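You operate a simulated robot arm through the tools that you are given. There is no shell and no other tool. Be economical: measure what you need, move in short steps, check, and stop when the job is done.

Carry out the task below with a simulated robot arm. There is one attempt and no reset: what you move stays moved.

## Task
Take the blue edge guard on the top of the dark bench and put it away on the top shelf of the dark rack. Open the blue bench drawer, take the green roll and leave it inside, then shut the drawer. Stack the grey carton labelled "TUBE 20 in" from the top of the long bench on top of the grey carton marked "TUBE 26 in". Put the red lamp on the top of the long bench away on the top of the grey crates. Put the tube box that says "16 x 1.75" from the top of the long bench on top of the flat pack there and the tube box that says "20 x 2.15" on the top of the upper wooden cabinet. Put three of the bottles from the top of the long bench on the slatted rack of the washer. Put the silver lamp on the slatted rack of the washer away on the top of the grey crates. Pull the upper table drawer open. Do these in any order. Set down upright: red lamp, tube box, bottle, silver lamp.

Only the result counts: the job must be done as asked and must still hold three seconds after the hand-in. Knocking over, shifting, dropping, spilling or breaking anything else fails it.

## Robot
A 6-joint arm with a fingered hand on a trunk, on a base that drives. Base frame: it is fixed to the floor where the robot stands at the start and does not move with it; the origin is under the middle of the robot, x ahead of it, y to its left, z up; the surface under the hand at the start is at about z = 860. Readings come in mm, degrees, newtons and seconds.
With the tool pointing down near the work surface it reaches from about 460 to 800 mm from the robot's upright axis, wherever it stands. Its first joint turns from -166.0 to 166.0 degrees. Places, roughly: blue bench drawer [400, -6100, 800]; blue bench drawer inside [500, -6100, 700]; blue edge guard (8x6x5 cm) [600, -200, 900]; bottle [-7250, -8750, 1000]; bottle (7x7x19 cm) [-7300, -9000, 1000]; flat pack [-7250, -8250, 1000]; green roll [750, -5000, 1500]; grey carton [-7250, -7750, 1000]; red lamp (4x5x7 cm) [-7200, -8000, 900]; silver lamp (4x5x7 cm) [-7200, -10200, 900]; slatted rack of the washer [-7200, -10200, 900]; top of the grey crates [-5900, -7600, 600]; top of the upper wooden cabinet [-4800, -6200, 1500]; top shelf of the dark rack [700, -12500, 1400]; tube box [-7250, -8500, 1000]; upper table drawer [-2500, -10300, 700]. Payload 4 kg.
The TCP is the grasp point between the finger pads, 20 mm short of the fingertips. In the tool frame z runs along the fingers and y along their closing line. Largest opening 140 mm; the body of the gripper starts 54 mm behind the TCP. The gripper is a hand of 3 fingers: y runs from the thumb to the fingers, the wrist lies at [0, 0, -215] in the tool frame, and closing takes about 1.5 s.
Orientation is that of the tool frame in the base frame, as a unit quaternion [x, y, z, w]. With the fingers straight down and closing along the base's y, the tool's x points along the base's -x, its y along +y and its z along -z.

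## Interface
- The arm moves only by the tool servo_tool. Its argument "commands" is a list of rows, each a list of 7 numbers: the shift along the tool's x, y, z in mm, then the turn, a rotation vector about the tool's x, y, z in rad, then the closure, from 0 (fully open) to 1 (shut). In form: [[dx, dy, dz, wx, wy, wz, grip], ...]. A call has 1 to 10 rows; each row is the pose to reach, as a shift and turn from the pose commanded when the call began, along the tool's axes at that moment. A row lasts 0.2 s, in which the tool goes at most 50 mm and 8.6 degrees; a call with a longer step from one row to the next is refused whole, and so is a gripper value outside its range. A pose out of reach is approached as far as the arm can. The call stops where the force on the tool passes 40 N (or 10 N more than at its start, if that is more) or the arm is blocked; 0.2 s more then pass. Each finger travels about 45 mm/s and halts on what it meets, pressing with about 32 N; the grip force reading is that of the motor and also rises with nothing between the fingers. The clock runs only during rows and for 0.2 s after the last one: add rows that repeat a pose to give the fingers time. It gives the time, the measured TCP pose, the force on the tool (base axes), the opening and the grip force at its end, in the units of the frame above (readings bear some noise), with the torque about the TCP (base axes, N m) and any sound that the robot's microphone picked up.
- Cameras (640 x 400 px; columns grow to the right, rows downward): "scene" is now at [52.6, 150.3, 1606.4]; the picture's right is [-0.49, -0.87, 0.00], its down [-0.60, 0.34, -0.72] and it looks along [0.63, -0.35, -0.69] (base axes); focal length 256 px, centre (320, 200). "wrist" rides on the gripper at [74, -43, -79] in the tool frame; the picture's right is [0.50, 0.87, 0.00], its down [-0.59, 0.34, -0.73] and it looks along [-0.64, 0.37, 0.68] (tool axes); focal length 275 px, centre (320, 200). There is no depth. A picture from a camera that has moved, and an enlarged one, comes with that camera's place and axes in the base frame and with its lens.
- camera(camera): a new picture of that camera. No time passes.
- slide_trunk(by): slides the trunk up (or, below 0, down) by that many mm; the arm and the scene camera ride with it, the base frame stays. It gives what a move gives, with no picture.
- roll_base(legs): drives the robot by 1 to 6 legs, each [ahead, left, turn to the left] in mm, mm and degrees, along the robot's own axes; the way and the turn of a leg run together, so that a leg with both is an arc; at most 1500 mm and 180 degrees a leg. The arm and the cameras ride along, it lands a little off, and it stops where it bumps. It gives what a move gives.
- hand_shape(shape): the hand has 3 fingers and takes this shape, open, in about a second: jaw (thumb against the fingers, like two jaws); tri (thumb and two fingers); tip (a fingertip pinch); poke (one finger out to press); point (the index stretched); flat (the hand flat); cup (the hand cupped); fist (a fist). The gripper value then closes the fingers along that shape, each until it touches; the sizes above hold for jaw. It gives what a move gives, with no picture.
- turn_head(pan, tilt): turns the head with the scene camera to pan (to the left, within 120 degrees either way) and tilt (down, from -29 to 69), counted from straight ahead of the robot. It gives what a move gives.
- inspect(camera, box): a new picture of the part [left, top, right, bottom] of that camera's present view, enlarged. No time passes.
- sign_off(): hands the job in; it is judged then, once.

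Work in short steps. Places have to be worked out from the pictures, the camera data and where the tool is seen: move nearer, look again, correct. Check each grasp and each placing, and mend what went wrong. You have 556 turns and 342 pictures in all, those below and enlarged ones among them. Open the gripper and draw the arm clear of the work before you hand the job in, unless the task says otherwise.

The tools are called after "Call:" by a JSON object that holds its "api" and its "payload". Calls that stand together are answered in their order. servo_tool: Moves the arm, as the interface text tells. Its arguments: {"type":"object","properties":{"commands":{"type":"array"}},"required":["commands"]} The other tools are called the same way: slide_trunk (by) slides the trunk up or down; hand_shape (shape) gives the hand a shape; roll_base (legs) drives the base; turn_head (pan, tilt) turns the head that bears the scene camera; camera (camera) takes a picture; inspect (camera, box) takes an enlarged picture of a part of a camera's view; sign_off () hands the job in.

At the start:

```text
time: 0.0
eef_pos: [457.8, -168.1, 1150.1]
ee_rot: [0.0, 1.0, 0.0, -0.001]
force: [-0.2, 0.3, -1.0]
ft_torque: [0.01, 0.0, -0.01]
gripper_width: 140.0
finger_force: 0.1
shape: jaw
trunk travel left (down, up): [-200.0, 390.0]
robot x, y, heading: [-0.8, -0.4, 0.2]
head pan, tilt: [-29.4, 43.9]
```

scene: 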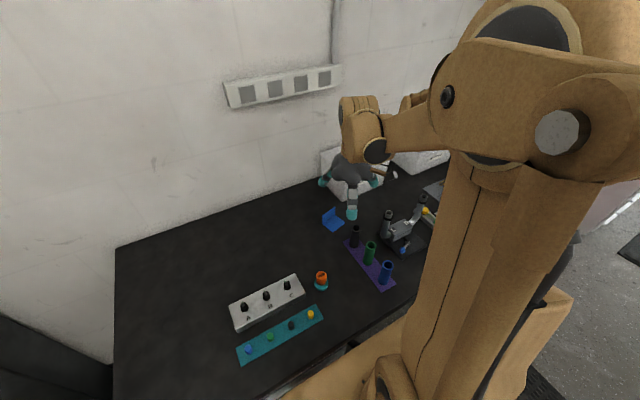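
wrist: 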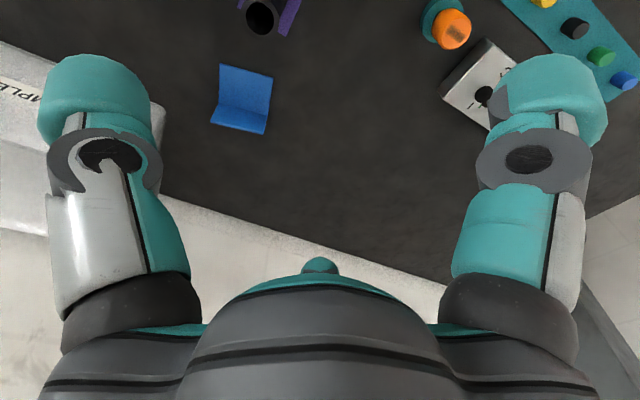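

I'll look at the guard more closely with both cameras, to see its shape and direction.

Call:
{"api": "inspect", "payload": {"camera": "wrist", "box": [180, 30, 340, 150]}}

Call:
{"api": "inspect", "payload": {"camera": "scene", "box": [280, 160, 440, 300]}}

```text
3.33 times, centred on (260, 90) of wrist
camera zoom: at [383.1, -211.5, 1228.4], right [-0.5, 0.87, 0.0], down [0.59, 0.34, 0.73], along [0.64, 0.37, -0.68], focal length 918 px, centre (520, 567)
```

zoom: 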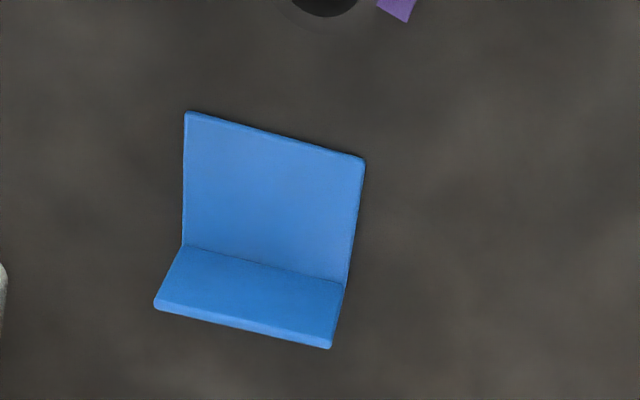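

```text
2.86 times, centred on (360, 230) of scene
camera zoom: at [52.6, 150.3, 1606.4], right [-0.49, -0.87, 0.0], down [-0.6, 0.34, -0.72], along [0.63, -0.35, -0.69], focal length 731 px, centre (206, 114)
```

zoom: 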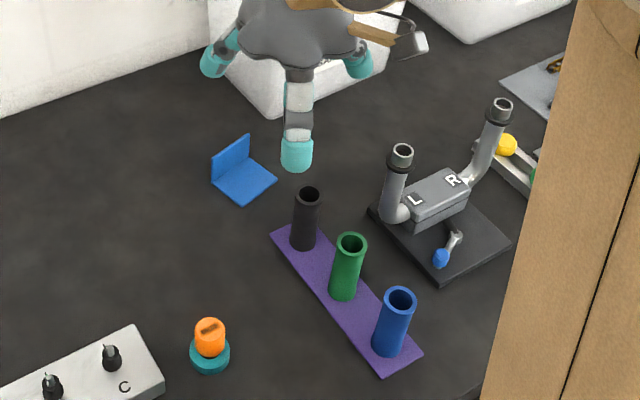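

The guard is an L: its plate faces the robot and its wall is on the far side, running around (624,-238) to (606,-171), about z 865–903. I'll turn the hand so that it closes across the wall and bring it above.

Call:
{"api": "servo_tool", "payload": {"commands": [[-18, -4, 16, 0, 0, 0.147, 0], [-36, -8, 32, 0, 0, 0.294, 0], [-54, -12, 48, 0, 0, 0.441, 0], [-72, -16, 64, 0, 0, 0.588, 0], [-90, -20, 80, 0, 0, 0.735, 0], [-108, -24, 96, 0, 0, 0.882, 0], [-126, -28, 112, 0, 0, 1.03, 0], [-144, -33, 130, 0, 0, 1.178, 0], [-160, -37, 150, 0, 0, 1.326, 0], [-160, -37, 150, 0, 0, 1.326, 0]]}}

Call:
{"api": "camera", "payload": {"camera": "wrist"}}

Call:
{"api": "camera", "payload": {"camera": "scene"}}

```text
time: 2.2
eef_pos: [618.7, -206.3, 1000.2]
ee_rot: [0.616, 0.787, 0.0, 0.0]
force: [-0.1, 0.1, -0.3]
ft_torque: [-0.03, 0.01, -0.02]
gripper_width: 140.0
finger_force: 0.1
shape: jaw
trunk travel left (down, up): [-200.0, 390.0]
robot x, y, heading: [0.0, 0.3, 0.2]
head pan, tilt: [-29.4, 43.9]
```

```text
337 pictures are left
camera wrist: at [558.4, -144.8, 1077.9], right [0.72, 0.69, 0.0], down [0.47, -0.49, 0.73], along [0.51, -0.53, -0.68], focal length 275 px, centre (320, 200)
```

wrist: 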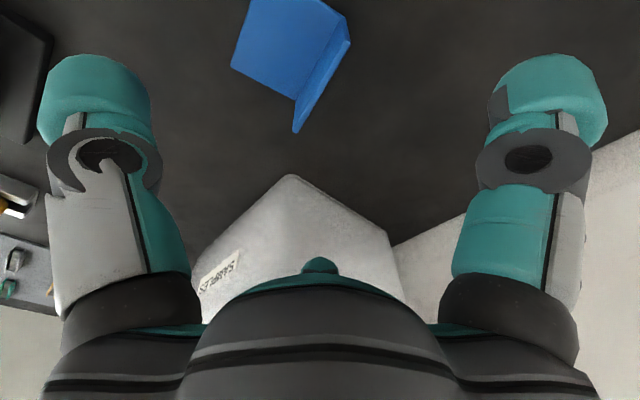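

```text
336 pictures are left
camera scene: at [52.4, 150.4, 1606.5], right [-0.49, -0.87, 0.0], down [-0.6, 0.34, -0.72], along [0.63, -0.35, -0.69], focal length 256 px, centre (320, 200)
```

scene: 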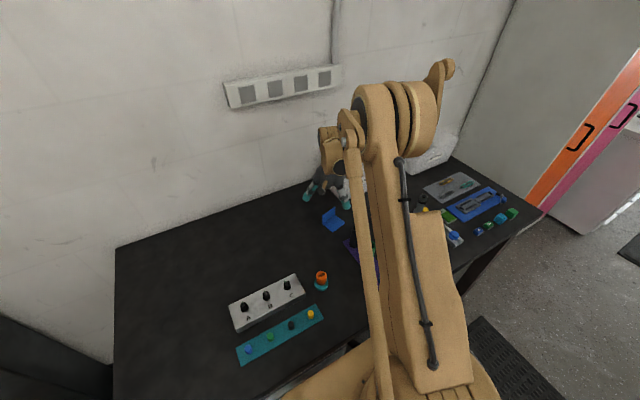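

The wall's top edge is centred at about (618,-207), right beneath the tool and in line with it. I go down to z 893 and then close.

Call:
{"api": "servo_tool", "payload": {"commands": [[0, 0, 30, 0, 0, 0, 0], [0, 0, 60, 0, 0, 0, 0], [0, 0, 90, 0, 0, 0, 0], [0, 0, 107, 0, 0, 0, 0], [0, 0, 107, 0, 0, 0, 0]]}}

Call:
{"api": "camera", "payload": {"camera": "wrist"}}

```text
time: 3.4
eef_pos: [618.3, -206.0, 892.6]
ee_rot: [0.616, 0.788, -0.001, -0.001]
force: [0.0, 0.1, -0.2]
ft_torque: [-0.02, 0.0, 0.02]
gripper_width: 140.0
finger_force: 0.1
shape: jaw
trunk travel left (down, up): [-200.0, 390.0]
robot x, y, heading: [-2.1, -1.5, 0.3]
head pan, tilt: [-29.4, 43.9]
```

```text
335 pictures are left
camera wrist: at [558.4, -144.6, 970.6], right [0.72, 0.69, 0.0], down [0.47, -0.49, 0.73], along [0.51, -0.53, -0.68], focal length 275 px, centre (320, 200)
```

wrist: 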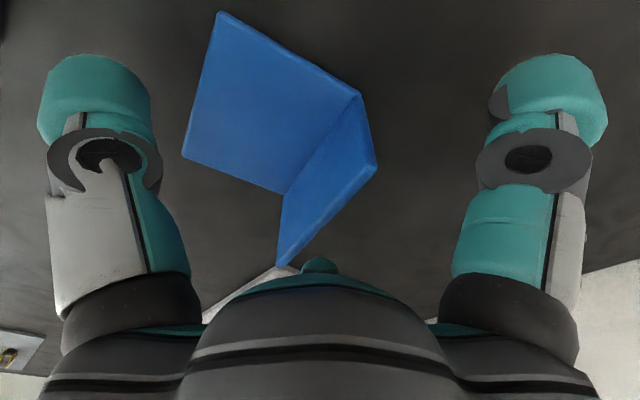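

The wall lies between the fingers; closing now.

Call:
{"api": "servo_tool", "payload": {"commands": [[0, 0, 0, 0, 0, 0, 1], [0, 0, 0, 0, 0, 0, 1], [0, 0, 0, 0, 0, 0, 1], [0, 0, 0, 0, 0, 0, 1], [0, 0, 0, 0, 0, 0, 1], [0, 0, 0, 0, 0, 0, 1], [0, 0, 0, 0, 0, 0, 1], [0, 0, 0, 0, 0, 0, 1], [0, 0, 0, 0, 0, 0, 1], [0, 0, 0, 0, 0, 0, 1]]}}

Call:
{"api": "camera", "payload": {"camera": "wrist"}}

```text
time: 5.6
eef_pos: [617.8, -206.6, 892.4]
ee_rot: [0.616, 0.788, 0.0, 0.0]
force: [-0.5, 0.3, 2.2]
ft_torque: [-0.06, 0.21, 0.0]
gripper_width: 0.1
finger_force: 31.7
shape: jaw
trunk travel left (down, up): [-200.0, 390.0]
robot x, y, heading: [-2.9, 0.5, 0.2]
head pan, tilt: [-29.4, 43.9]
```

```text
334 pictures are left
camera wrist: at [558.2, -144.6, 971.0], right [0.72, 0.69, 0.0], down [0.47, -0.49, 0.73], along [0.51, -0.53, -0.68], focal length 275 px, centre (320, 200)
```

wrist: 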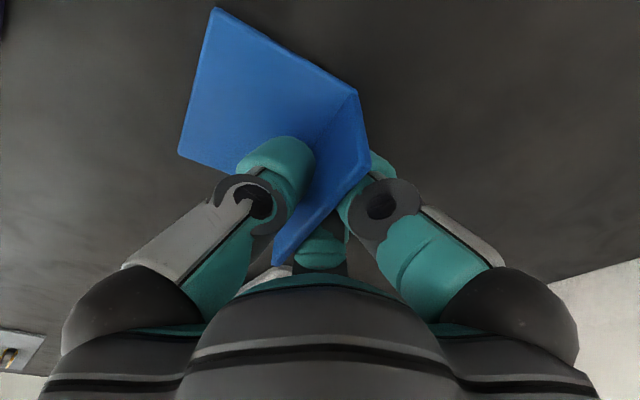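

The wall sits between thumb and fingers (the reading says 0.1, but the picture shows the wall held). Lifting to check.

Call:
{"api": "servo_tool", "payload": {"commands": [[0, 0, -20, 0, 0, 0, 1], [0, 0, -50, 0, 0, 0, 1], [0, 0, -90, 0, 0, 0, 1], [0, 0, -130, 0, 0, 0, 1], [0, 0, -170, 0, 0, 0, 1], [0, 0, -210, 0, 0, 0, 1], [0, 0, -210, 0, 0, 0, 1]]}}

Call:
{"api": "camera", "payload": {"camera": "wrist"}}

```text
time: 7.2
eef_pos: [616.0, -206.3, 1104.0]
ee_rot: [0.616, 0.788, 0.0, 0.0]
force: [0.2, 0.5, -0.2]
ft_torque: [0.0, 0.02, -0.01]
gripper_width: 0.0
finger_force: 32.1
shape: jaw
trunk travel left (down, up): [-200.0, 390.0]
robot x, y, heading: [-1.4, -0.5, -0.2]
head pan, tilt: [-29.4, 43.9]
```

```text
333 pictures are left
camera wrist: at [556.5, -144.7, 1182.3], right [0.72, 0.69, 0.0], down [0.47, -0.49, 0.73], along [0.51, -0.53, -0.68], focal length 275 px, centre (320, 200)
```

wrist: 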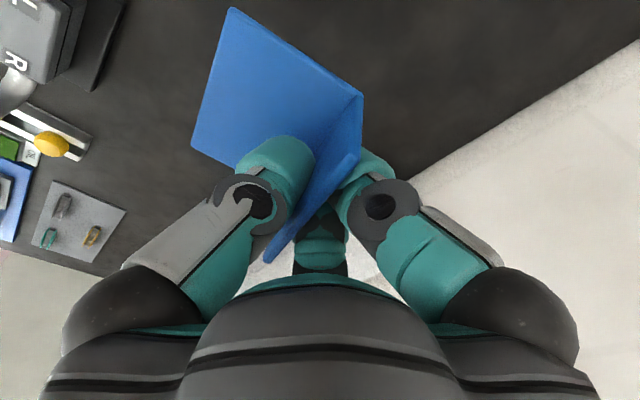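

The guard is held. I draw the arm back and up to its start spot, then look around the room.

Call:
{"api": "servo_tool", "payload": {"commands": [[15, -40, -15, 0, 0, 0, 1], [30, -80, -30, 0, 0, 0, 1], [45, -120, -50, 0, 0, 0, 1], [60, -158, -70, 0, 0, 0, 1], [60, -158, -90, 0, 0, 0, 1], [60, -158, -90, 0, 0, 0, 1]]}}

Call:
{"api": "turn_head", "payload": {"pan": -90, "tilt": 15}}

Call:
{"api": "camera", "payload": {"camera": "scene"}}

Call:
{"api": "turn_head", "payload": {"pan": -120, "tilt": 15}}

Call:
{"api": "camera", "payload": {"camera": "scene"}}

Call:
{"api": "turn_head", "payload": {"pan": 120, "tilt": 15}}

Call:
{"api": "camera", "payload": {"camera": "scene"}}

```text
time: 8.6
eef_pos: [447.9, -186.3, 1192.6]
ee_rot: [0.616, 0.788, 0.0, 0.0]
force: [0.5, -0.3, -0.4]
ft_torque: [0.01, 0.0, -0.01]
gripper_width: 0.1
finger_force: 32.4
shape: jaw
trunk travel left (down, up): [-200.0, 390.0]
robot x, y, heading: [-0.3, -2.7, -0.2]
head pan, tilt: [-29.4, 43.9]
```

```text
time: 9.9
eef_pos: [448.8, -186.6, 1194.2]
ee_rot: [0.616, 0.788, 0.0, 0.0]
force: [-0.5, -0.1, -1.1]
ft_torque: [-0.03, 0.0, -0.05]
gripper_width: 0.0
finger_force: 32.1
shape: jaw
trunk travel left (down, up): [-200.0, 390.0]
robot x, y, heading: [0.8, 0.8, 0.4]
head pan, tilt: [-90.0, 15.0]
```

```text
332 pictures are left
camera scene: at [-19.0, 97.2, 1651.6], right [-1.0, 0.0, 0.0], down [0.0, 0.26, -0.97], along [0.0, -0.97, -0.26], focal length 256 px, centre (320, 200)
```

scene: 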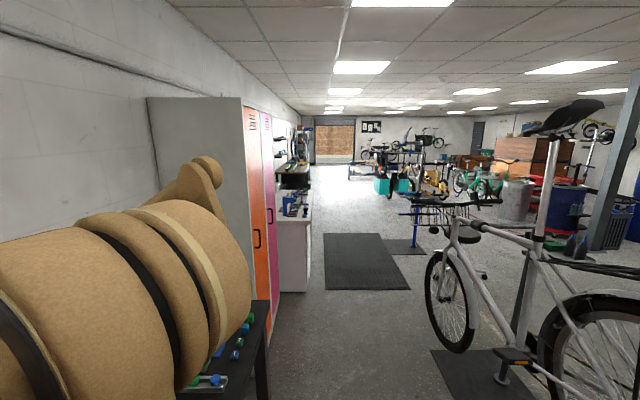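

```text
time: 10.9
eef_pos: [449.9, -185.7, 1193.1]
ee_rot: [0.616, 0.788, 0.0, -0.001]
force: [-0.4, 0.4, -0.5]
ft_torque: [-0.01, 0.0, 0.04]
gripper_width: 0.0
finger_force: 31.8
shape: jaw
trunk travel left (down, up): [-200.0, 390.0]
robot x, y, heading: [2.1, 2.1, -0.2]
head pan, tilt: [-120.0, 15.0]
```

```text
331 pictures are left
camera scene: at [-65.7, 109.6, 1651.6], right [-0.87, 0.5, 0.0], down [0.13, 0.22, -0.97], along [-0.48, -0.84, -0.26], focal length 256 px, centre (320, 200)
```

scene: 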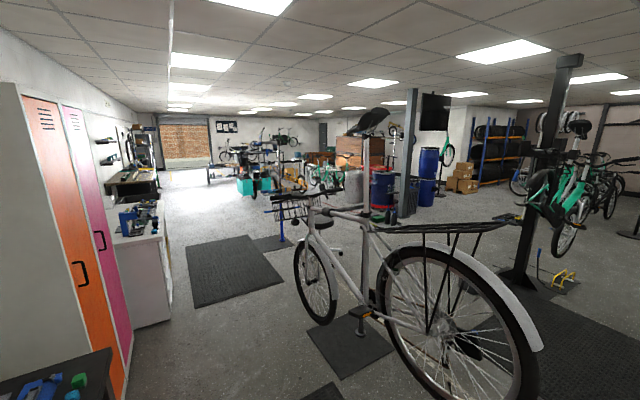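

```text
time: 14.2
eef_pos: [448.3, -185.5, 1193.7]
ee_rot: [0.615, 0.788, 0.0, 0.001]
force: [0.6, -0.1, -0.8]
ft_torque: [-0.01, -0.05, -0.01]
gripper_width: 0.0
finger_force: 32.3
shape: jaw
trunk travel left (down, up): [-200.0, 390.0]
robot x, y, heading: [-0.1, -1.4, -0.0]
head pan, tilt: [120.0, 15.0]
```

```text
330 pictures are left
camera scene: at [-65.8, 271.5, 1651.6], right [0.87, 0.5, 0.0], down [0.13, -0.22, -0.97], along [-0.48, 0.84, -0.26], focal length 256 px, centre (320, 200)
```

scene: 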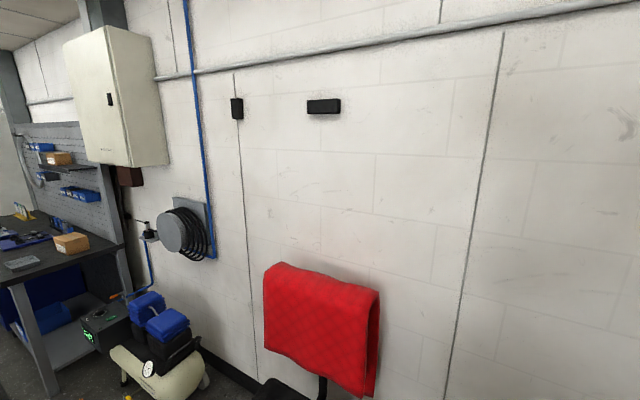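

The aisle runs along −y between the lockers and counter (front at about x 300–420) and the bike (x below −700). I back off a little, turn right and roll down the aisle, looking as I go.

Call:
{"api": "roll_base", "payload": {"legs": [[-200, 0, 0], [0, 0, -90], [1200, 0, 0]]}}

Call:
{"api": "turn_head", "payload": {"pan": 0, "tilt": 20}}

Call:
{"api": "camera", "payload": {"camera": "scene"}}

```text
time: 25.3
eef_pos: [-382.7, -1634.1, 1192.7]
ee_rot: [0.992, 0.124, 0.0, 0.0]
force: [0.5, 0.2, -0.2]
ft_torque: [0.0, 0.0, 0.01]
gripper_width: 0.1
finger_force: 31.3
shape: jaw
trunk travel left (down, up): [-200.0, 390.0]
robot x, y, heading: [-200.3, -1187.4, -89.8]
head pan, tilt: [120.0, 15.0]
```

```text
time: 27.3
eef_pos: [-381.9, -1633.9, 1193.0]
ee_rot: [0.992, 0.124, 0.001, 0.001]
force: [-0.5, -0.1, 0.0]
ft_torque: [-0.06, -0.04, -0.01]
gripper_width: 0.0
finger_force: 32.1
shape: jaw
trunk travel left (down, up): [-200.0, 390.0]
robot x, y, heading: [-196.3, -1189.9, -89.8]
head pan, tilt: [0.0, 20.0]
```

```text
329 pictures are left
camera scene: at [-7.6, -1257.7, 1643.5], right [-1.0, 0.0, 0.0], down [0.0, 0.34, -0.94], along [0.0, -0.94, -0.34], focal length 256 px, centre (320, 200)
```

scene: 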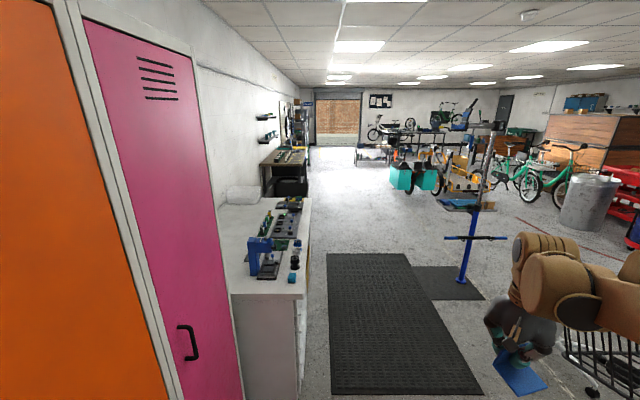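

The counter's front edge looks to be near x≈100, so I need to pass it farther out. I look right to see how near the basket and the arm are.

Call:
{"api": "turn_head", "payload": {"pan": -50, "tilt": 45}}

Call:
{"api": "camera", "payload": {"camera": "scene"}}

Call:
{"api": "turn_head", "payload": {"pan": 20, "tilt": 60}}

Call:
{"api": "camera", "payload": {"camera": "scene"}}

```text
time: 28.5
eef_pos: [-382.0, -1634.4, 1192.7]
ee_rot: [0.992, 0.124, 0.0, 0.001]
force: [0.6, 0.8, -0.1]
ft_torque: [-0.02, 0.0, 0.0]
gripper_width: 0.0
finger_force: 31.8
shape: jaw
trunk travel left (down, up): [-200.0, 390.0]
robot x, y, heading: [-196.7, -1183.4, -89.8]
head pan, tilt: [-50.0, 45.0]
```

```text
328 pictures are left
camera scene: at [-70.1, -1217.1, 1604.8], right [-0.65, 0.76, 0.0], down [0.54, 0.46, -0.71], along [-0.54, -0.46, -0.71], focal length 256 px, centre (320, 200)
```

scene: 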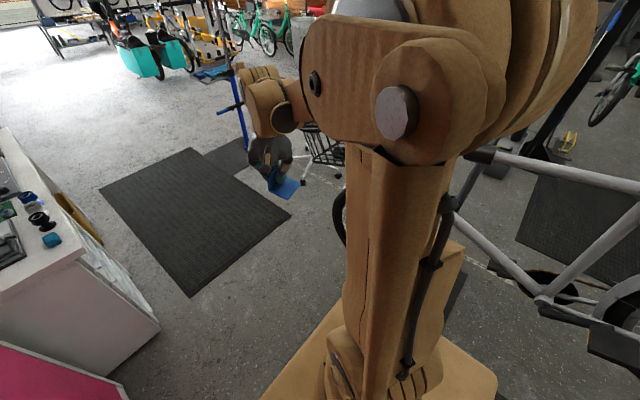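

```text
time: 29.9
eef_pos: [-382.5, -1634.6, 1192.3]
ee_rot: [0.992, 0.125, 0.001, 0.0]
force: [-0.1, -0.6, -0.3]
ft_torque: [0.0, 0.02, -0.03]
gripper_width: 0.1
finger_force: 31.6
shape: jaw
trunk travel left (down, up): [-200.0, 390.0]
robot x, y, heading: [-199.0, -1186.1, -89.6]
head pan, tilt: [20.0, 60.0]
```

```text
327 pictures are left
camera scene: at [15.0, -1227.1, 1585.3], right [-0.94, -0.34, 0.0], down [-0.3, 0.81, -0.5], along [0.17, -0.47, -0.87], focal length 256 px, centre (320, 200)
```

scene: 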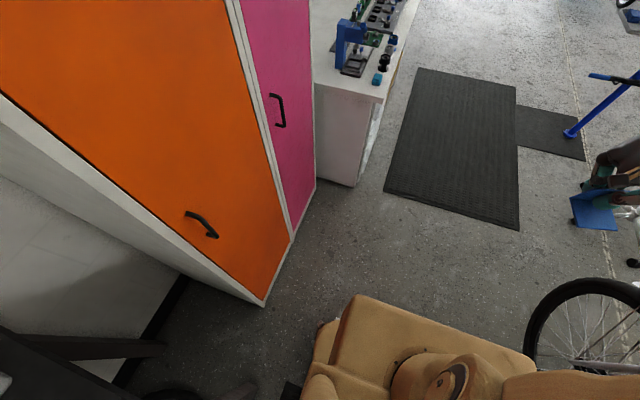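

Counter front is around x 74–135 and the basket is past x −720, so a centre line of x≈−290 clears both. I sidestep right 90 and roll on.

Call:
{"api": "roll_base", "payload": {"legs": [[0, -90, 0], [1300, 0, 0]]}}

Call:
{"api": "turn_head", "payload": {"pan": 0, "tilt": 25}}

Call:
{"api": "camera", "payload": {"camera": "scene"}}

```text
time: 37.1
eef_pos: [-452.4, -2939.8, 1192.7]
ee_rot: [0.992, 0.13, 0.0, 0.0]
force: [-0.1, -0.3, -0.7]
ft_torque: [-0.03, 0.02, 0.01]
gripper_width: 0.0
finger_force: 32.1
shape: jaw
trunk travel left (down, up): [-200.0, 390.0]
robot x, y, heading: [-273.6, -2487.2, -89.2]
head pan, tilt: [20.0, 60.0]
```

```text
time: 38.1
eef_pos: [-455.1, -2939.5, 1192.1]
ee_rot: [0.992, 0.13, 0.0, 0.001]
force: [0.3, 0.4, -0.3]
ft_torque: [0.0, -0.03, 0.02]
gripper_width: 0.2
finger_force: 32.0
shape: jaw
trunk travel left (down, up): [-200.0, 390.0]
robot x, y, heading: [-278.0, -2489.0, -89.3]
head pan, tilt: [0.0, 25.0]
```

```text
326 pictures are left
camera scene: at [-83.3, -2556.9, 1635.3], right [-1.0, -0.02, 0.0], down [-0.01, 0.42, -0.91], along [0.01, -0.91, -0.42], focal length 256 px, centre (320, 200)
```

scene: 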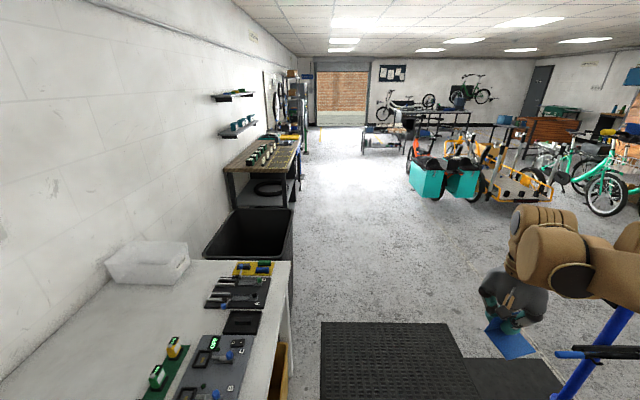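

The aisle ahead is clear to the far end; I roll on 4 m and look for the dark rack.

Call:
{"api": "roll_base", "payload": {"legs": [[1500, -60, 0], [1500, 0, 0], [1500, 0, 0]]}}

Call:
{"api": "camera", "payload": {"camera": "scene"}}

```text
refused: leg 1 is longer than a leg can be; nothing moved
```

```text
325 pictures are left
camera scene: at [-83.3, -2556.9, 1635.3], right [-1.0, -0.02, 0.0], down [-0.01, 0.42, -0.91], along [0.01, -0.91, -0.42], focal length 256 px, centre (320, 200)
```

scene: 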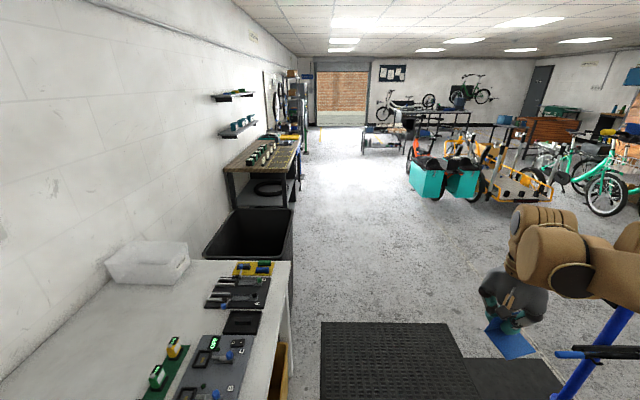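

The first leg was slightly too long; again with legs inside the limit.

Call:
{"api": "roll_base", "payload": {"legs": [[1400, 0, 0], [1500, -60, -0.7], [1400, 0, 0]]}}

Call:
{"api": "camera", "payload": {"camera": "scene"}}

```text
refused: leg 2 is longer than a leg can be; nothing moved
```

```text
324 pictures are left
camera scene: at [-83.3, -2556.9, 1635.3], right [-1.0, -0.02, 0.0], down [-0.01, 0.42, -0.91], along [0.01, -0.91, -0.42], focal length 256 px, centre (320, 200)
```

scene: 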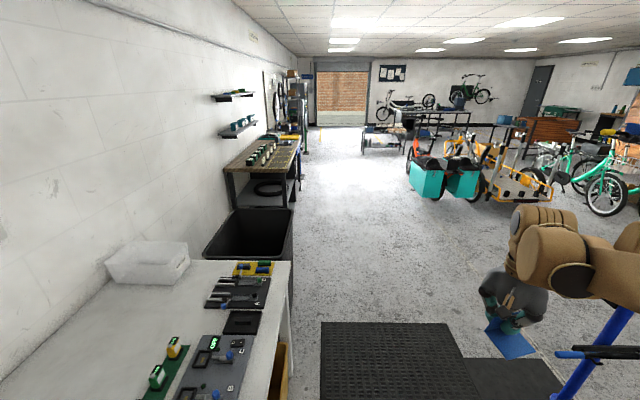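

All legs kept clearly below 1500 now.

Call:
{"api": "roll_base", "payload": {"legs": [[1400, 0, 0], [1400, -60, -0.7], [1400, 0, 0]]}}

```text
time: 58.1
eef_pos: [-640.1, -7084.1, 1192.2]
ee_rot: [0.995, 0.1, 0.0, 0.0]
force: [0.2, -0.1, 0.3]
ft_torque: [0.01, -0.02, 0.01]
gripper_width: 0.0
finger_force: 31.8
shape: jaw
trunk travel left (down, up): [-200.0, 390.0]
robot x, y, heading: [-434.5, -6642.8, -92.7]
head pan, tilt: [0.0, 25.0]
```

Heading drifted to about −93; I look ahead before going further.

Call:
{"api": "camera", "payload": {"camera": "scene"}}

```text
323 pictures are left
camera scene: at [-248.1, -6724.6, 1635.4], right [-1.0, 0.04, 0.0], down [0.02, 0.42, -0.91], along [-0.04, -0.91, -0.42], focal length 256 px, centre (320, 200)
```

scene: 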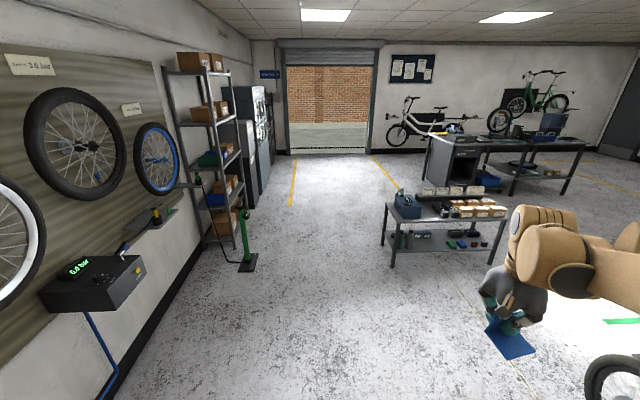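

A grey rack stands on the left and a dark cabinet-like thing beyond it near the roller door; the small table's corner is near x −1040. I straighten up and roll 2.8 m further.

Call:
{"api": "roll_base", "payload": {"legs": [[0, 80, 2.7], [1400, 0, 0], [1400, 0, 0]]}}

Call:
{"api": "turn_head", "payload": {"pan": 12, "tilt": 12}}

Call:
{"api": "camera", "payload": {"camera": "scene"}}

```text
time: 72.3
eef_pos: [-518.8, -9900.5, 1193.0]
ee_rot: [0.993, 0.12, 0.0, 0.0]
force: [0.2, -0.3, -0.4]
ft_torque: [0.03, 0.01, 0.05]
gripper_width: 0.0
finger_force: 31.6
shape: jaw
trunk travel left (down, up): [-200.0, 390.0]
robot x, y, heading: [-331.3, -9453.6, -90.2]
head pan, tilt: [0.0, 25.0]
```

```text
time: 73.1
eef_pos: [-519.5, -9900.8, 1192.5]
ee_rot: [0.993, 0.12, -0.001, 0.0]
force: [0.1, -0.5, -0.3]
ft_torque: [0.01, -0.03, 0.03]
gripper_width: 0.0
finger_force: 32.2
shape: jaw
trunk travel left (down, up): [-200.0, 390.0]
robot x, y, heading: [-327.6, -9455.9, -90.5]
head pan, tilt: [12.0, 12.0]
```

```text
322 pictures are left
camera scene: at [-120.8, -9525.7, 1656.4], right [-0.98, -0.2, 0.0], down [-0.04, 0.2, -0.98], along [0.2, -0.96, -0.21], focal length 256 px, centre (320, 200)
```

scene: 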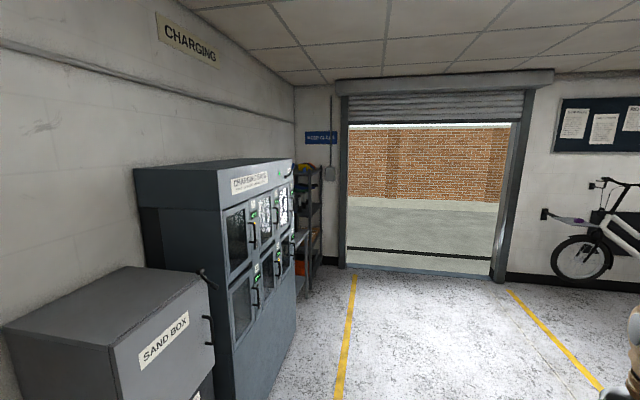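

The dark rack is in the corner just past the charging cabinet. I go on about 2 m, then look left at it.

Call:
{"api": "roll_base", "payload": {"legs": [[1400, 0, 0.3], [1100, 0, 0]]}}

Call:
{"api": "turn_head", "payload": {"pan": 50, "tilt": 20}}

Call:
{"api": "camera", "payload": {"camera": "scene"}}

```text
time: 85.0
eef_pos: [-531.5, -12342.6, 1192.0]
ee_rot: [0.993, 0.118, 0.0, 0.0]
force: [0.6, -0.2, 0.7]
ft_torque: [-0.01, 0.0, 0.03]
gripper_width: 0.0
finger_force: 32.2
shape: jaw
trunk travel left (down, up): [-200.0, 390.0]
robot x, y, heading: [-345.6, -11894.0, -90.6]
head pan, tilt: [12.0, 12.0]
```

```text
time: 86.1
eef_pos: [-530.7, -12340.2, 1193.1]
ee_rot: [0.993, 0.119, 0.001, 0.0]
force: [0.7, -0.4, -0.1]
ft_torque: [-0.01, -0.01, 0.0]
gripper_width: 0.0
finger_force: 31.6
shape: jaw
trunk travel left (down, up): [-200.0, 390.0]
robot x, y, heading: [-342.1, -11895.0, -90.2]
head pan, tilt: [50.0, 20.0]
```

```text
321 pictures are left
camera scene: at [-79.9, -11935.3, 1643.5], right [-0.65, -0.76, 0.0], down [-0.26, 0.22, -0.94], along [0.71, -0.61, -0.34], focal length 256 px, centre (320, 200)
```

scene: 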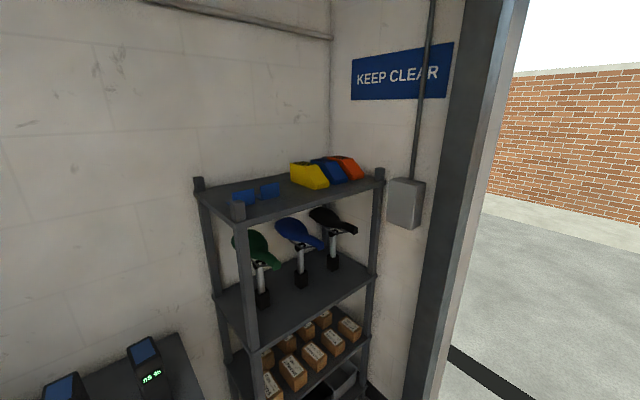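

The top shelf spans about x 430–750, y −12140…−12620 at z≈1400, with two guards on its left and bins on its right; free space is near (530,−12355). I go level with it, turn to face it and raise the trunk.

Call:
{"api": "roll_base", "payload": {"legs": [[400, 0, 0], [0, 0, 90]]}}

Call:
{"api": "slide_trunk", "payload": {"by": 380}}

Call:
{"api": "turn_head", "payload": {"pan": -10, "tilt": 40}}

Call:
{"api": "camera", "payload": {"camera": "scene"}}

```text
time: 92.4
eef_pos: [97.8, -12489.1, 1194.2]
ee_rot: [0.624, 0.781, 0.0, -0.001]
force: [0.6, 0.6, -0.2]
ft_torque: [0.0, -0.02, -0.01]
gripper_width: 0.3
finger_force: 31.6
shape: jaw
trunk travel left (down, up): [-200.0, 390.0]
robot x, y, heading: [-344.6, -12291.1, -1.2]
head pan, tilt: [50.0, 20.0]
```

```text
time: 96.0
eef_pos: [99.1, -12489.1, 1573.1]
ee_rot: [0.623, 0.782, 0.001, 0.0]
force: [-0.8, 0.7, 0.3]
ft_torque: [0.03, -0.02, -0.04]
gripper_width: 0.1
finger_force: 32.1
shape: jaw
trunk travel left (down, up): [-580.0, 10.0]
robot x, y, heading: [-344.3, -12297.3, -1.4]
head pan, tilt: [50.0, 20.0]
```

```text
time: 97.3
eef_pos: [99.0, -12489.2, 1571.6]
ee_rot: [0.624, 0.782, 0.0, 0.0]
force: [-0.9, -0.6, 0.2]
ft_torque: [-0.02, -0.03, -0.02]
gripper_width: 0.0
finger_force: 31.8
shape: jaw
trunk travel left (down, up): [-580.0, 10.0]
robot x, y, heading: [-346.8, -12291.2, -1.5]
head pan, tilt: [-10.0, 40.0]
```

```text
320 pictures are left
camera scene: at [-277.0, -12119.0, 1992.1], right [-0.19, -0.98, 0.0], down [-0.63, 0.13, -0.77], along [0.75, -0.15, -0.64], focal length 256 px, centre (320, 200)
```

scene: 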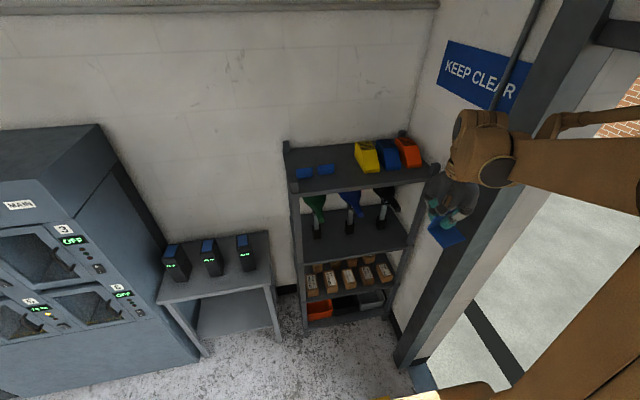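

I enlarge the shelf to judge the free slot.

Call:
{"api": "inspect", "payload": {"camera": "scene", "box": [270, 120, 450, 230]}}

```text
3.56 times, centred on (360, 175) of scene
camera zoom: at [-277.0, -12119.0, 1992.1], right [-0.19, -0.98, 0.0], down [-0.63, 0.13, -0.77], along [0.75, -0.15, -0.64], focal length 910 px, centre (178, 289)
```

zoom: 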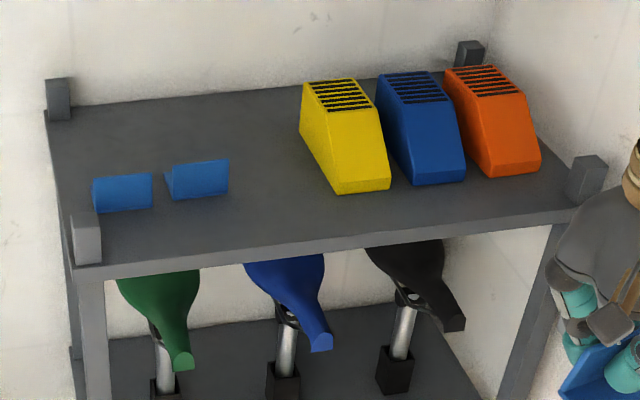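

Free slot: between the second guard (right edge y≈−12355) and the yellow bin (≈−12475), shelf front edge x≈475, shelf z≈1375–1400. I move nearer by 250 and left by 100 to check with the wrist camera.

Call:
{"api": "roll_base", "payload": {"legs": [[250, 100, 1.5]]}}

Call:
{"api": "camera", "payload": {"camera": "scene"}}

Call:
{"api": "camera", "payload": {"camera": "wrist"}}

```text
time: 99.2
eef_pos: [348.5, -12381.8, 1572.5]
ee_rot: [0.615, 0.789, 0.0, 0.0]
force: [0.2, 0.1, -1.0]
ft_torque: [-0.03, -0.01, 0.01]
gripper_width: 0.0
finger_force: 32.5
shape: jaw
trunk travel left (down, up): [-580.0, 10.0]
robot x, y, heading: [-99.1, -12200.8, 0.2]
head pan, tilt: [-10.0, 40.0]
```

```text
318 pictures are left
camera scene: at [-36.4, -12020.9, 1992.1], right [-0.17, -0.98, 0.0], down [-0.63, 0.11, -0.77], along [0.75, -0.13, -0.64], focal length 256 px, centre (320, 200)
```

scene: 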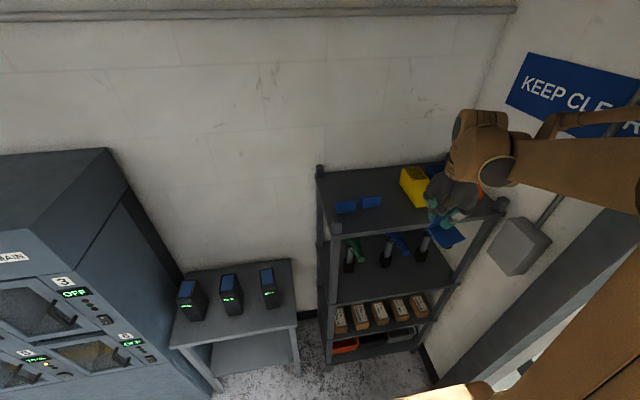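

```text
317 pictures are left
camera wrist: at [288.1, -12320.9, 1651.3], right [0.72, 0.7, 0.0], down [0.47, -0.49, 0.73], along [0.51, -0.53, -0.68], focal length 275 px, centre (320, 200)
```

wrist: 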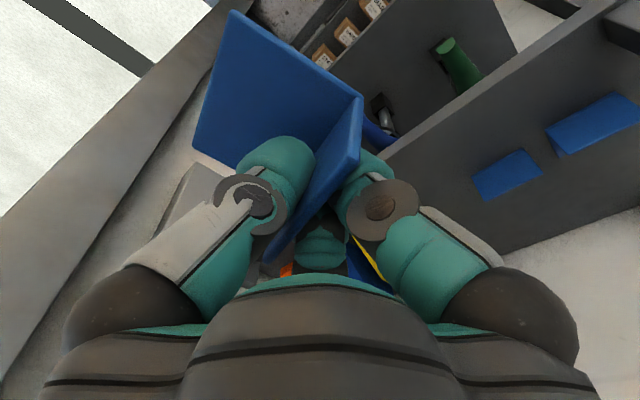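

I zoom the scene view for a second bearing on the guards and shelf edge.

Call:
{"api": "inspect", "payload": {"camera": "scene", "box": [310, 150, 510, 275]}}

```text
3.20 times, centred on (410, 212) of scene
camera zoom: at [-36.4, -12020.9, 1992.1], right [-0.17, -0.98, 0.0], down [-0.63, 0.11, -0.77], along [0.75, -0.13, -0.64], focal length 819 px, centre (32, 160)
```

zoom: 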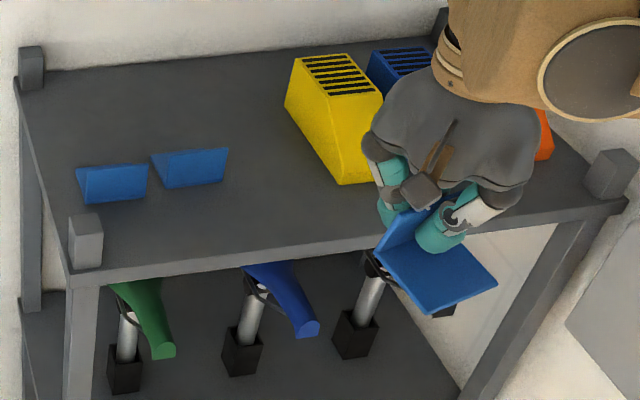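

By triangulation the shelf is at z≈1372, guard 2's right edge at y≈−12358, bin front-left at (588,−12484), front edge x≈488. I bring the guard above (565,−12420).

Call:
{"api": "servo_tool", "payload": {"commands": [[-18, 40, 0, 0, 0, 0, 1], [-36, 80, 0, 0, 0, 0, 1], [-54, 120, 0, 0, 0, 0, 1], [-72, 160, 0, 0, 0, 0, 1], [-90, 200, 0, 0, 0, 0, 1], [-90, 200, 40, 0, 0, 0, 1], [-90, 200, 80, 0, 0, 0, 1], [-90, 200, 120, 0, 0, 0, 1], [-90, 200, 120, 0, 0, 0, 1]]}}

Call:
{"api": "inspect", "payload": {"camera": "scene", "box": [310, 130, 510, 255]}}

Call:
{"api": "camera", "payload": {"camera": "wrist"}}

```text
time: 101.2
eef_pos: [562.8, -12420.9, 1451.0]
ee_rot: [0.615, 0.789, -0.002, -0.001]
force: [0.2, 1.1, -0.4]
ft_torque: [-0.01, 0.0, 0.03]
gripper_width: 0.0
finger_force: 31.3
shape: jaw
trunk travel left (down, up): [-580.0, 10.0]
robot x, y, heading: [-100.4, -12192.2, 0.1]
head pan, tilt: [-10.0, 40.0]
```

```text
3.20 times, centred on (410, 192) of scene
camera zoom: at [-37.3, -12020.7, 1992.1], right [-0.17, -0.99, 0.0], down [-0.63, 0.11, -0.77], along [0.75, -0.13, -0.64], focal length 819 px, centre (32, 224)
```

zoom: 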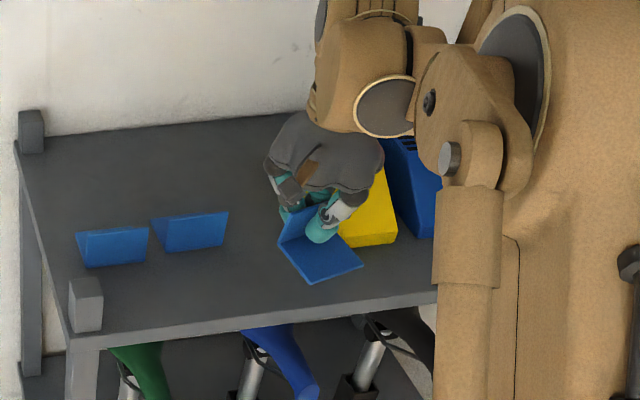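

```text
314 pictures are left
camera wrist: at [503.2, -12359.0, 1531.6], right [0.72, 0.7, 0.0], down [0.47, -0.49, 0.73], along [0.51, -0.53, -0.68], focal length 275 px, centre (320, 200)
```

wrist: 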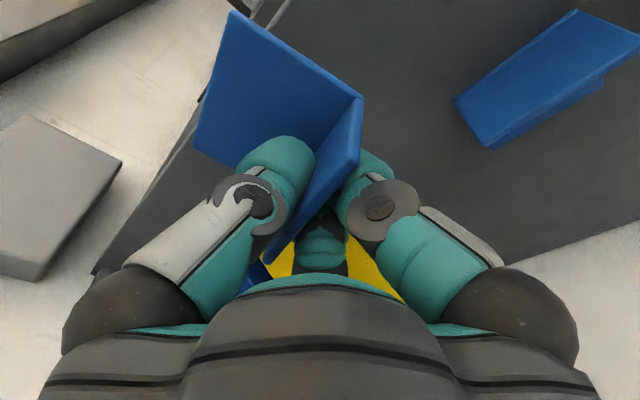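

Slot looks right; I shift 12 mm to the left away from the bin and lower towards contact in small steps.

Call:
{"api": "servo_tool", "payload": {"commands": [[12, 3, 15, 0, 0, 0, 1], [12, 3, 30, 0, 0, 0, 1], [12, 3, 36, 0, 0, 0, 1], [12, 3, 40, 0, 0, 0, 1], [12, 3, 40, 0, 0, 0, 1]]}}

Call:
{"api": "inspect", "payload": {"camera": "scene", "box": [350, 170, 450, 232]}}

```text
time: 102.4
eef_pos: [564.3, -12409.3, 1413.8]
ee_rot: [0.615, 0.789, 0.0, 0.0]
force: [0.5, -1.0, 0.3]
ft_torque: [0.01, -0.02, 0.01]
gripper_width: 0.0
finger_force: 31.9
shape: jaw
trunk travel left (down, up): [-580.0, 10.0]
robot x, y, heading: [-102.2, -12196.6, 0.0]
head pan, tilt: [-10.0, 40.0]
```

```text
6.40 times, centred on (400, 201) of scene
camera zoom: at [-35.9, -12021.1, 1992.1], right [-0.17, -0.99, 0.0], down [-0.63, 0.11, -0.77], along [0.75, -0.13, -0.64], focal length 1638 px, centre (-192, 194)
```

zoom: 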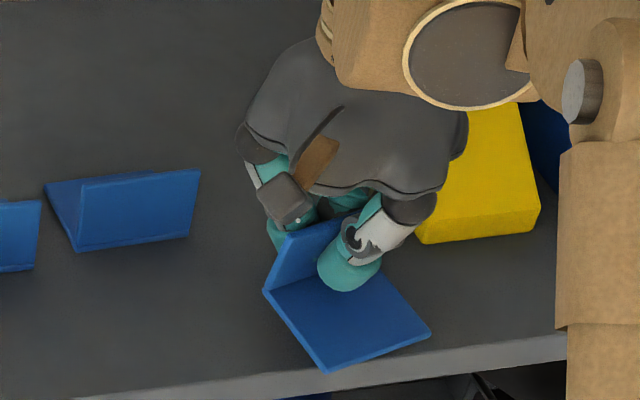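

The plate's front corner is about 6 mm from the shelf edge, so I move 18 mm deeper before the final lowering.

Call:
{"api": "servo_tool", "payload": {"commands": [[-3, 18, 0, 0, 0, 0, 1], [-3, 18, 3, 0, 0, 0, 1], [-3, 18, 6, 0, 0, 0, 1], [-3, 18, 6, 0, 0, 0, 1]]}}

Call:
{"api": "servo_tool", "payload": {"commands": [[0, 0, 2, 0, 0, 0, 1], [0, 0, 2, 0, 0, 0, 1]]}}

Call:
{"api": "servo_tool", "payload": {"commands": [[0, 0, 2, 0, 0, 0, 1], [0, 0, 2, 0, 0, 0, 1]]}}

Call:
{"api": "inspect", "payload": {"camera": "scene", "box": [350, 170, 450, 232]}}

```text
time: 103.4
eef_pos: [582.2, -12406.4, 1406.5]
ee_rot: [0.615, 0.789, 0.0, 0.0]
force: [-0.5, -0.4, 0.4]
ft_torque: [-0.03, -0.04, -0.02]
gripper_width: 0.1
finger_force: 32.2
shape: jaw
trunk travel left (down, up): [-580.0, 10.0]
robot x, y, heading: [-98.8, -12196.7, 0.4]
head pan, tilt: [-10.0, 40.0]
```

```text
time: 104.0
eef_pos: [581.3, -12406.6, 1404.9]
ee_rot: [0.615, 0.789, 0.0, 0.0]
force: [0.7, -0.1, -0.4]
ft_torque: [0.01, -0.01, 0.0]
gripper_width: 0.1
finger_force: 31.8
shape: jaw
trunk travel left (down, up): [-580.0, 10.0]
robot x, y, heading: [-99.7, -12197.4, -0.0]
head pan, tilt: [-10.0, 40.0]
```

```text
time: 104.6
eef_pos: [582.7, -12406.4, 1403.2]
ee_rot: [0.615, 0.789, -0.001, 0.001]
force: [1.1, -0.7, -0.6]
ft_torque: [-0.01, 0.02, -0.01]
gripper_width: 0.0
finger_force: 32.2
shape: jaw
trunk travel left (down, up): [-580.0, 10.0]
robot x, y, heading: [-98.8, -12196.4, 0.1]
head pan, tilt: [-10.0, 40.0]
```

```text
6.40 times, centred on (400, 201) of scene
camera zoom: at [-36.1, -12020.9, 1992.1], right [-0.17, -0.99, 0.0], down [-0.63, 0.11, -0.77], along [0.75, -0.13, -0.64], focal length 1638 px, centre (-192, 194)
```

zoom: 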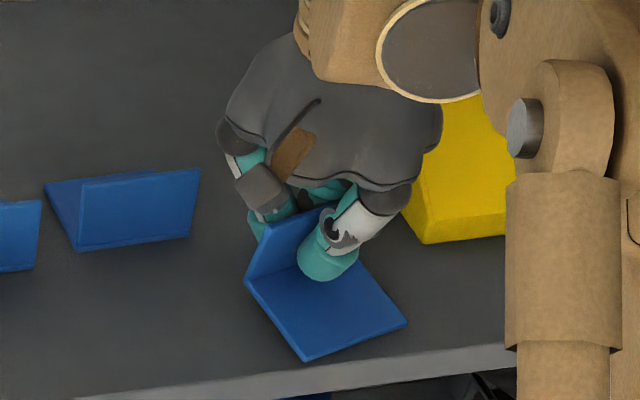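

No contact yet; I keep lowering in small steps.

Call:
{"api": "servo_tool", "payload": {"commands": [[0, 0, 2, 0, 0, 0, 1], [0, 0, 4, 0, 0, 0, 1]]}}

Call:
{"api": "servo_tool", "payload": {"commands": [[0, 0, 2, 0, 0, 0, 1], [0, 0, 3, 0, 0, 0, 1]]}}

Call:
{"api": "servo_tool", "payload": {"commands": [[0, 0, 2, 0, 0, 0, 1], [0, 0, 3, 0, 0, 0, 1]]}}

Call:
{"api": "inspect", "payload": {"camera": "scene", "box": [350, 170, 450, 232]}}

```text
time: 105.2
eef_pos: [581.6, -12407.0, 1397.3]
ee_rot: [0.615, 0.789, -0.001, -0.001]
force: [0.5, 0.2, 2.2]
ft_torque: [-0.05, 0.17, -0.02]
gripper_width: 0.2
finger_force: 31.8
shape: jaw
trunk travel left (down, up): [-580.0, 10.0]
robot x, y, heading: [-104.5, -12197.1, 0.0]
head pan, tilt: [-10.0, 40.0]
```

```text
time: 105.8
eef_pos: [582.2, -12406.4, 1395.3]
ee_rot: [0.615, 0.788, 0.0, 0.0]
force: [1.7, -0.3, 3.6]
ft_torque: [-0.03, 0.21, -0.03]
gripper_width: 0.1
finger_force: 32.2
shape: jaw
trunk travel left (down, up): [-580.0, 10.0]
robot x, y, heading: [-101.5, -12200.9, 0.2]
head pan, tilt: [-10.0, 40.0]
```

```text
time: 106.4
eef_pos: [582.9, -12408.0, 1393.2]
ee_rot: [0.615, 0.788, 0.0, 0.001]
force: [1.8, 0.9, 4.4]
ft_torque: [-0.04, 0.24, -0.03]
gripper_width: 0.2
finger_force: 32.2
shape: jaw
trunk travel left (down, up): [-580.0, 10.0]
robot x, y, heading: [-98.3, -12198.0, 0.4]
head pan, tilt: [-10.0, 40.0]
```

```text
6.40 times, centred on (400, 201) of scene
camera zoom: at [-36.2, -12020.5, 1992.1], right [-0.17, -0.99, 0.0], down [-0.63, 0.11, -0.77], along [0.75, -0.13, -0.64], focal length 1638 px, centre (-192, 194)
```

zoom: 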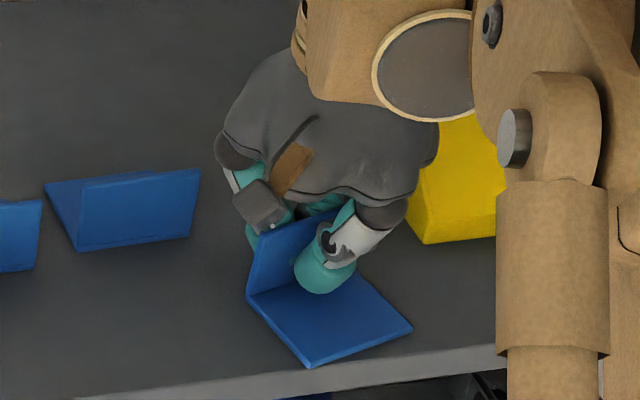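

Contact with the shelf is felt (about 4 N up). I open partway only, then draw straight up.

Call:
{"api": "servo_tool", "payload": {"commands": [[0, 0, -2, 0, 0, 0, 0.75], [0, 0, -2, 0, 0, 0, 0.7], [0, 0, -2, 0, 0, 0, 0.7], [0, 0, -2, 0, 0, 0, 0.7], [0, 0, -2, 0, 0, 0, 0.7]]}}

Call:
{"api": "camera", "payload": {"camera": "wrist"}}

Call:
{"api": "inspect", "payload": {"camera": "scene", "box": [350, 170, 450, 232]}}

```text
time: 107.6
eef_pos: [583.6, -12407.4, 1394.8]
ee_rot: [0.615, 0.789, 0.0, 0.0]
force: [-0.2, -0.1, -0.8]
ft_torque: [0.01, -0.03, -0.02]
gripper_width: 41.6
finger_force: 0.0
shape: jaw
trunk travel left (down, up): [-580.0, 10.0]
robot x, y, heading: [-100.4, -12198.3, 0.0]
head pan, tilt: [-10.0, 40.0]
```

```text
310 pictures are left
camera wrist: at [523.1, -12346.2, 1473.0], right [0.72, 0.7, 0.0], down [0.47, -0.49, 0.73], along [0.51, -0.53, -0.68], focal length 275 px, centre (320, 200)
```

wrist: 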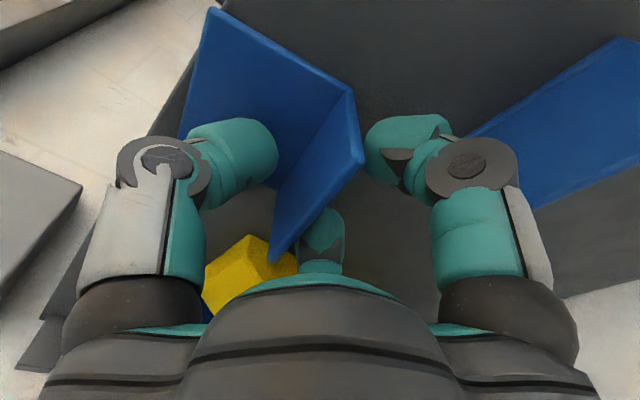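

```text
6.40 times, centred on (400, 201) of scene
camera zoom: at [-36.0, -12020.8, 1992.1], right [-0.17, -0.99, 0.0], down [-0.63, 0.11, -0.77], along [0.75, -0.13, -0.64], focal length 1638 px, centre (-192, 194)
```

zoom: 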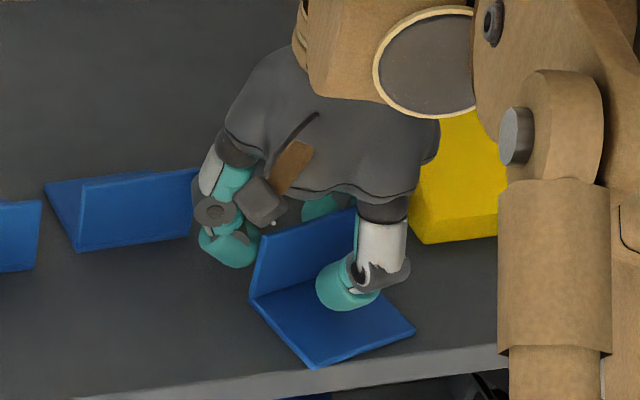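

Released and standing. I lift straight up and draw the arm back.

Call:
{"api": "servo_tool", "payload": {"commands": [[0, 0, -30, 0, 0, 0, 0.7], [0, 0, -70, 0, 0, 0, 0.7], [0, 0, -110, 0, 0, 0, 0.7], [0, 0, -150, 0, 0, 0, 0.7], [0, 0, -180, 0, 0, 0, 0.7], [15, -40, -180, 0, 0, 0, 0.7], [30, -85, -180, 0, 0, 0, 0.7], [45, -130, -180, 0, 0, 0, 0.7], [60, -175, -180, 0, 0, 0, 0.7], [75, -210, -180, 0, 0, 0, 0.7]]}}

Call:
{"api": "inspect", "payload": {"camera": "scene", "box": [310, 130, 510, 255]}}

```text
time: 109.8
eef_pos: [356.5, -12383.4, 1577.5]
ee_rot: [0.615, 0.788, 0.0, 0.001]
force: [-0.1, 0.3, 0.2]
ft_torque: [-0.01, -0.03, 0.03]
gripper_width: 41.9
finger_force: 0.1
shape: jaw
trunk travel left (down, up): [-580.0, 10.0]
robot x, y, heading: [-100.4, -12195.3, 0.1]
head pan, tilt: [-10.0, 40.0]
```

```text
3.20 times, centred on (410, 192) of scene
camera zoom: at [-38.8, -12019.7, 1992.0], right [-0.17, -0.99, 0.0], down [-0.63, 0.11, -0.77], along [0.76, -0.13, -0.64], focal length 819 px, centre (32, 224)
```

zoom: 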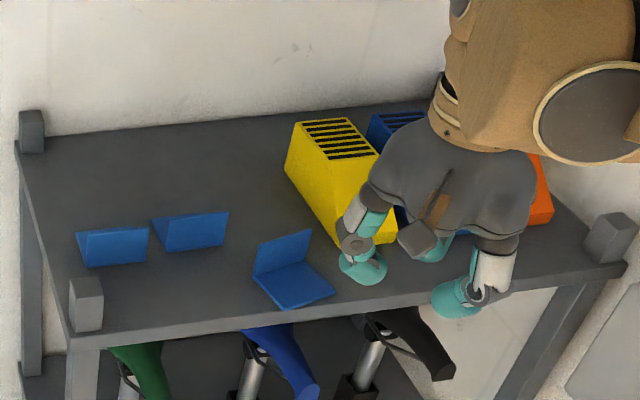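

Guard done. Next the table drawer near (−2500,−10300). I back off, lower the trunk and turn towards the room to look.

Call:
{"api": "roll_base", "payload": {"legs": [[-400, 0, 0], [0, 600, 0], [0, 0, 150]]}}

Call:
{"api": "slide_trunk", "payload": {"by": -380}}

Call:
{"api": "turn_head", "payload": {"pan": 0, "tilt": 20}}

Call:
{"api": "camera", "payload": {"camera": "scene"}}

```text
time: 121.4
eef_pos: [-810.9, -11213.9, 1576.9]
ee_rot: [-0.602, 0.799, 0.0, -0.001]
force: [0.1, -0.6, 1.0]
ft_torque: [0.0, 0.01, -0.02]
gripper_width: 41.9
finger_force: 0.1
shape: jaw
trunk travel left (down, up): [-580.0, 10.0]
robot x, y, heading: [-508.0, -11608.8, 150.0]
head pan, tilt: [-10.0, 40.0]
```

```text
time: 125.1
eef_pos: [-812.3, -11214.6, 1196.3]
ee_rot: [-0.602, 0.799, 0.001, 0.0]
force: [0.4, 0.1, 0.1]
ft_torque: [0.0, 0.01, 0.0]
gripper_width: 41.7
finger_force: 0.0
shape: jaw
trunk travel left (down, up): [-200.0, 390.0]
robot x, y, heading: [-507.2, -11607.2, 149.7]
head pan, tilt: [-10.0, 40.0]
```

```text
time: 125.9
eef_pos: [-811.1, -11213.8, 1197.5]
ee_rot: [-0.602, 0.799, 0.0, 0.0]
force: [1.0, -0.1, 0.0]
ft_torque: [0.0, -0.01, 0.0]
gripper_width: 41.6
finger_force: 0.1
shape: jaw
trunk travel left (down, up): [-200.0, 390.0]
robot x, y, heading: [-508.7, -11607.7, 150.1]
head pan, tilt: [0.0, 20.0]
```

```text
307 pictures are left
camera scene: at [-665.7, -11733.9, 1643.4], right [0.5, 0.87, 0.0], down [0.3, -0.17, -0.94], along [-0.81, 0.47, -0.34], focal length 256 px, centre (320, 200)
```

scene: 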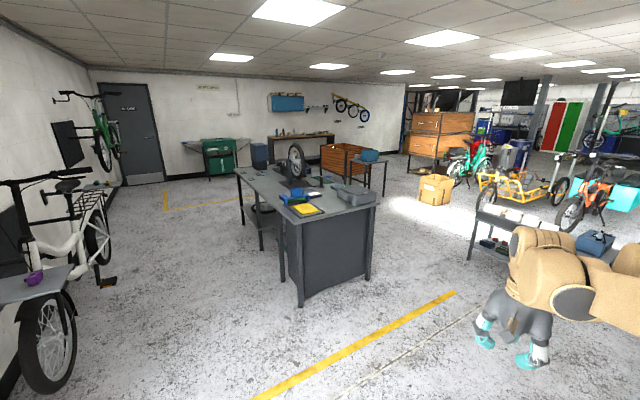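

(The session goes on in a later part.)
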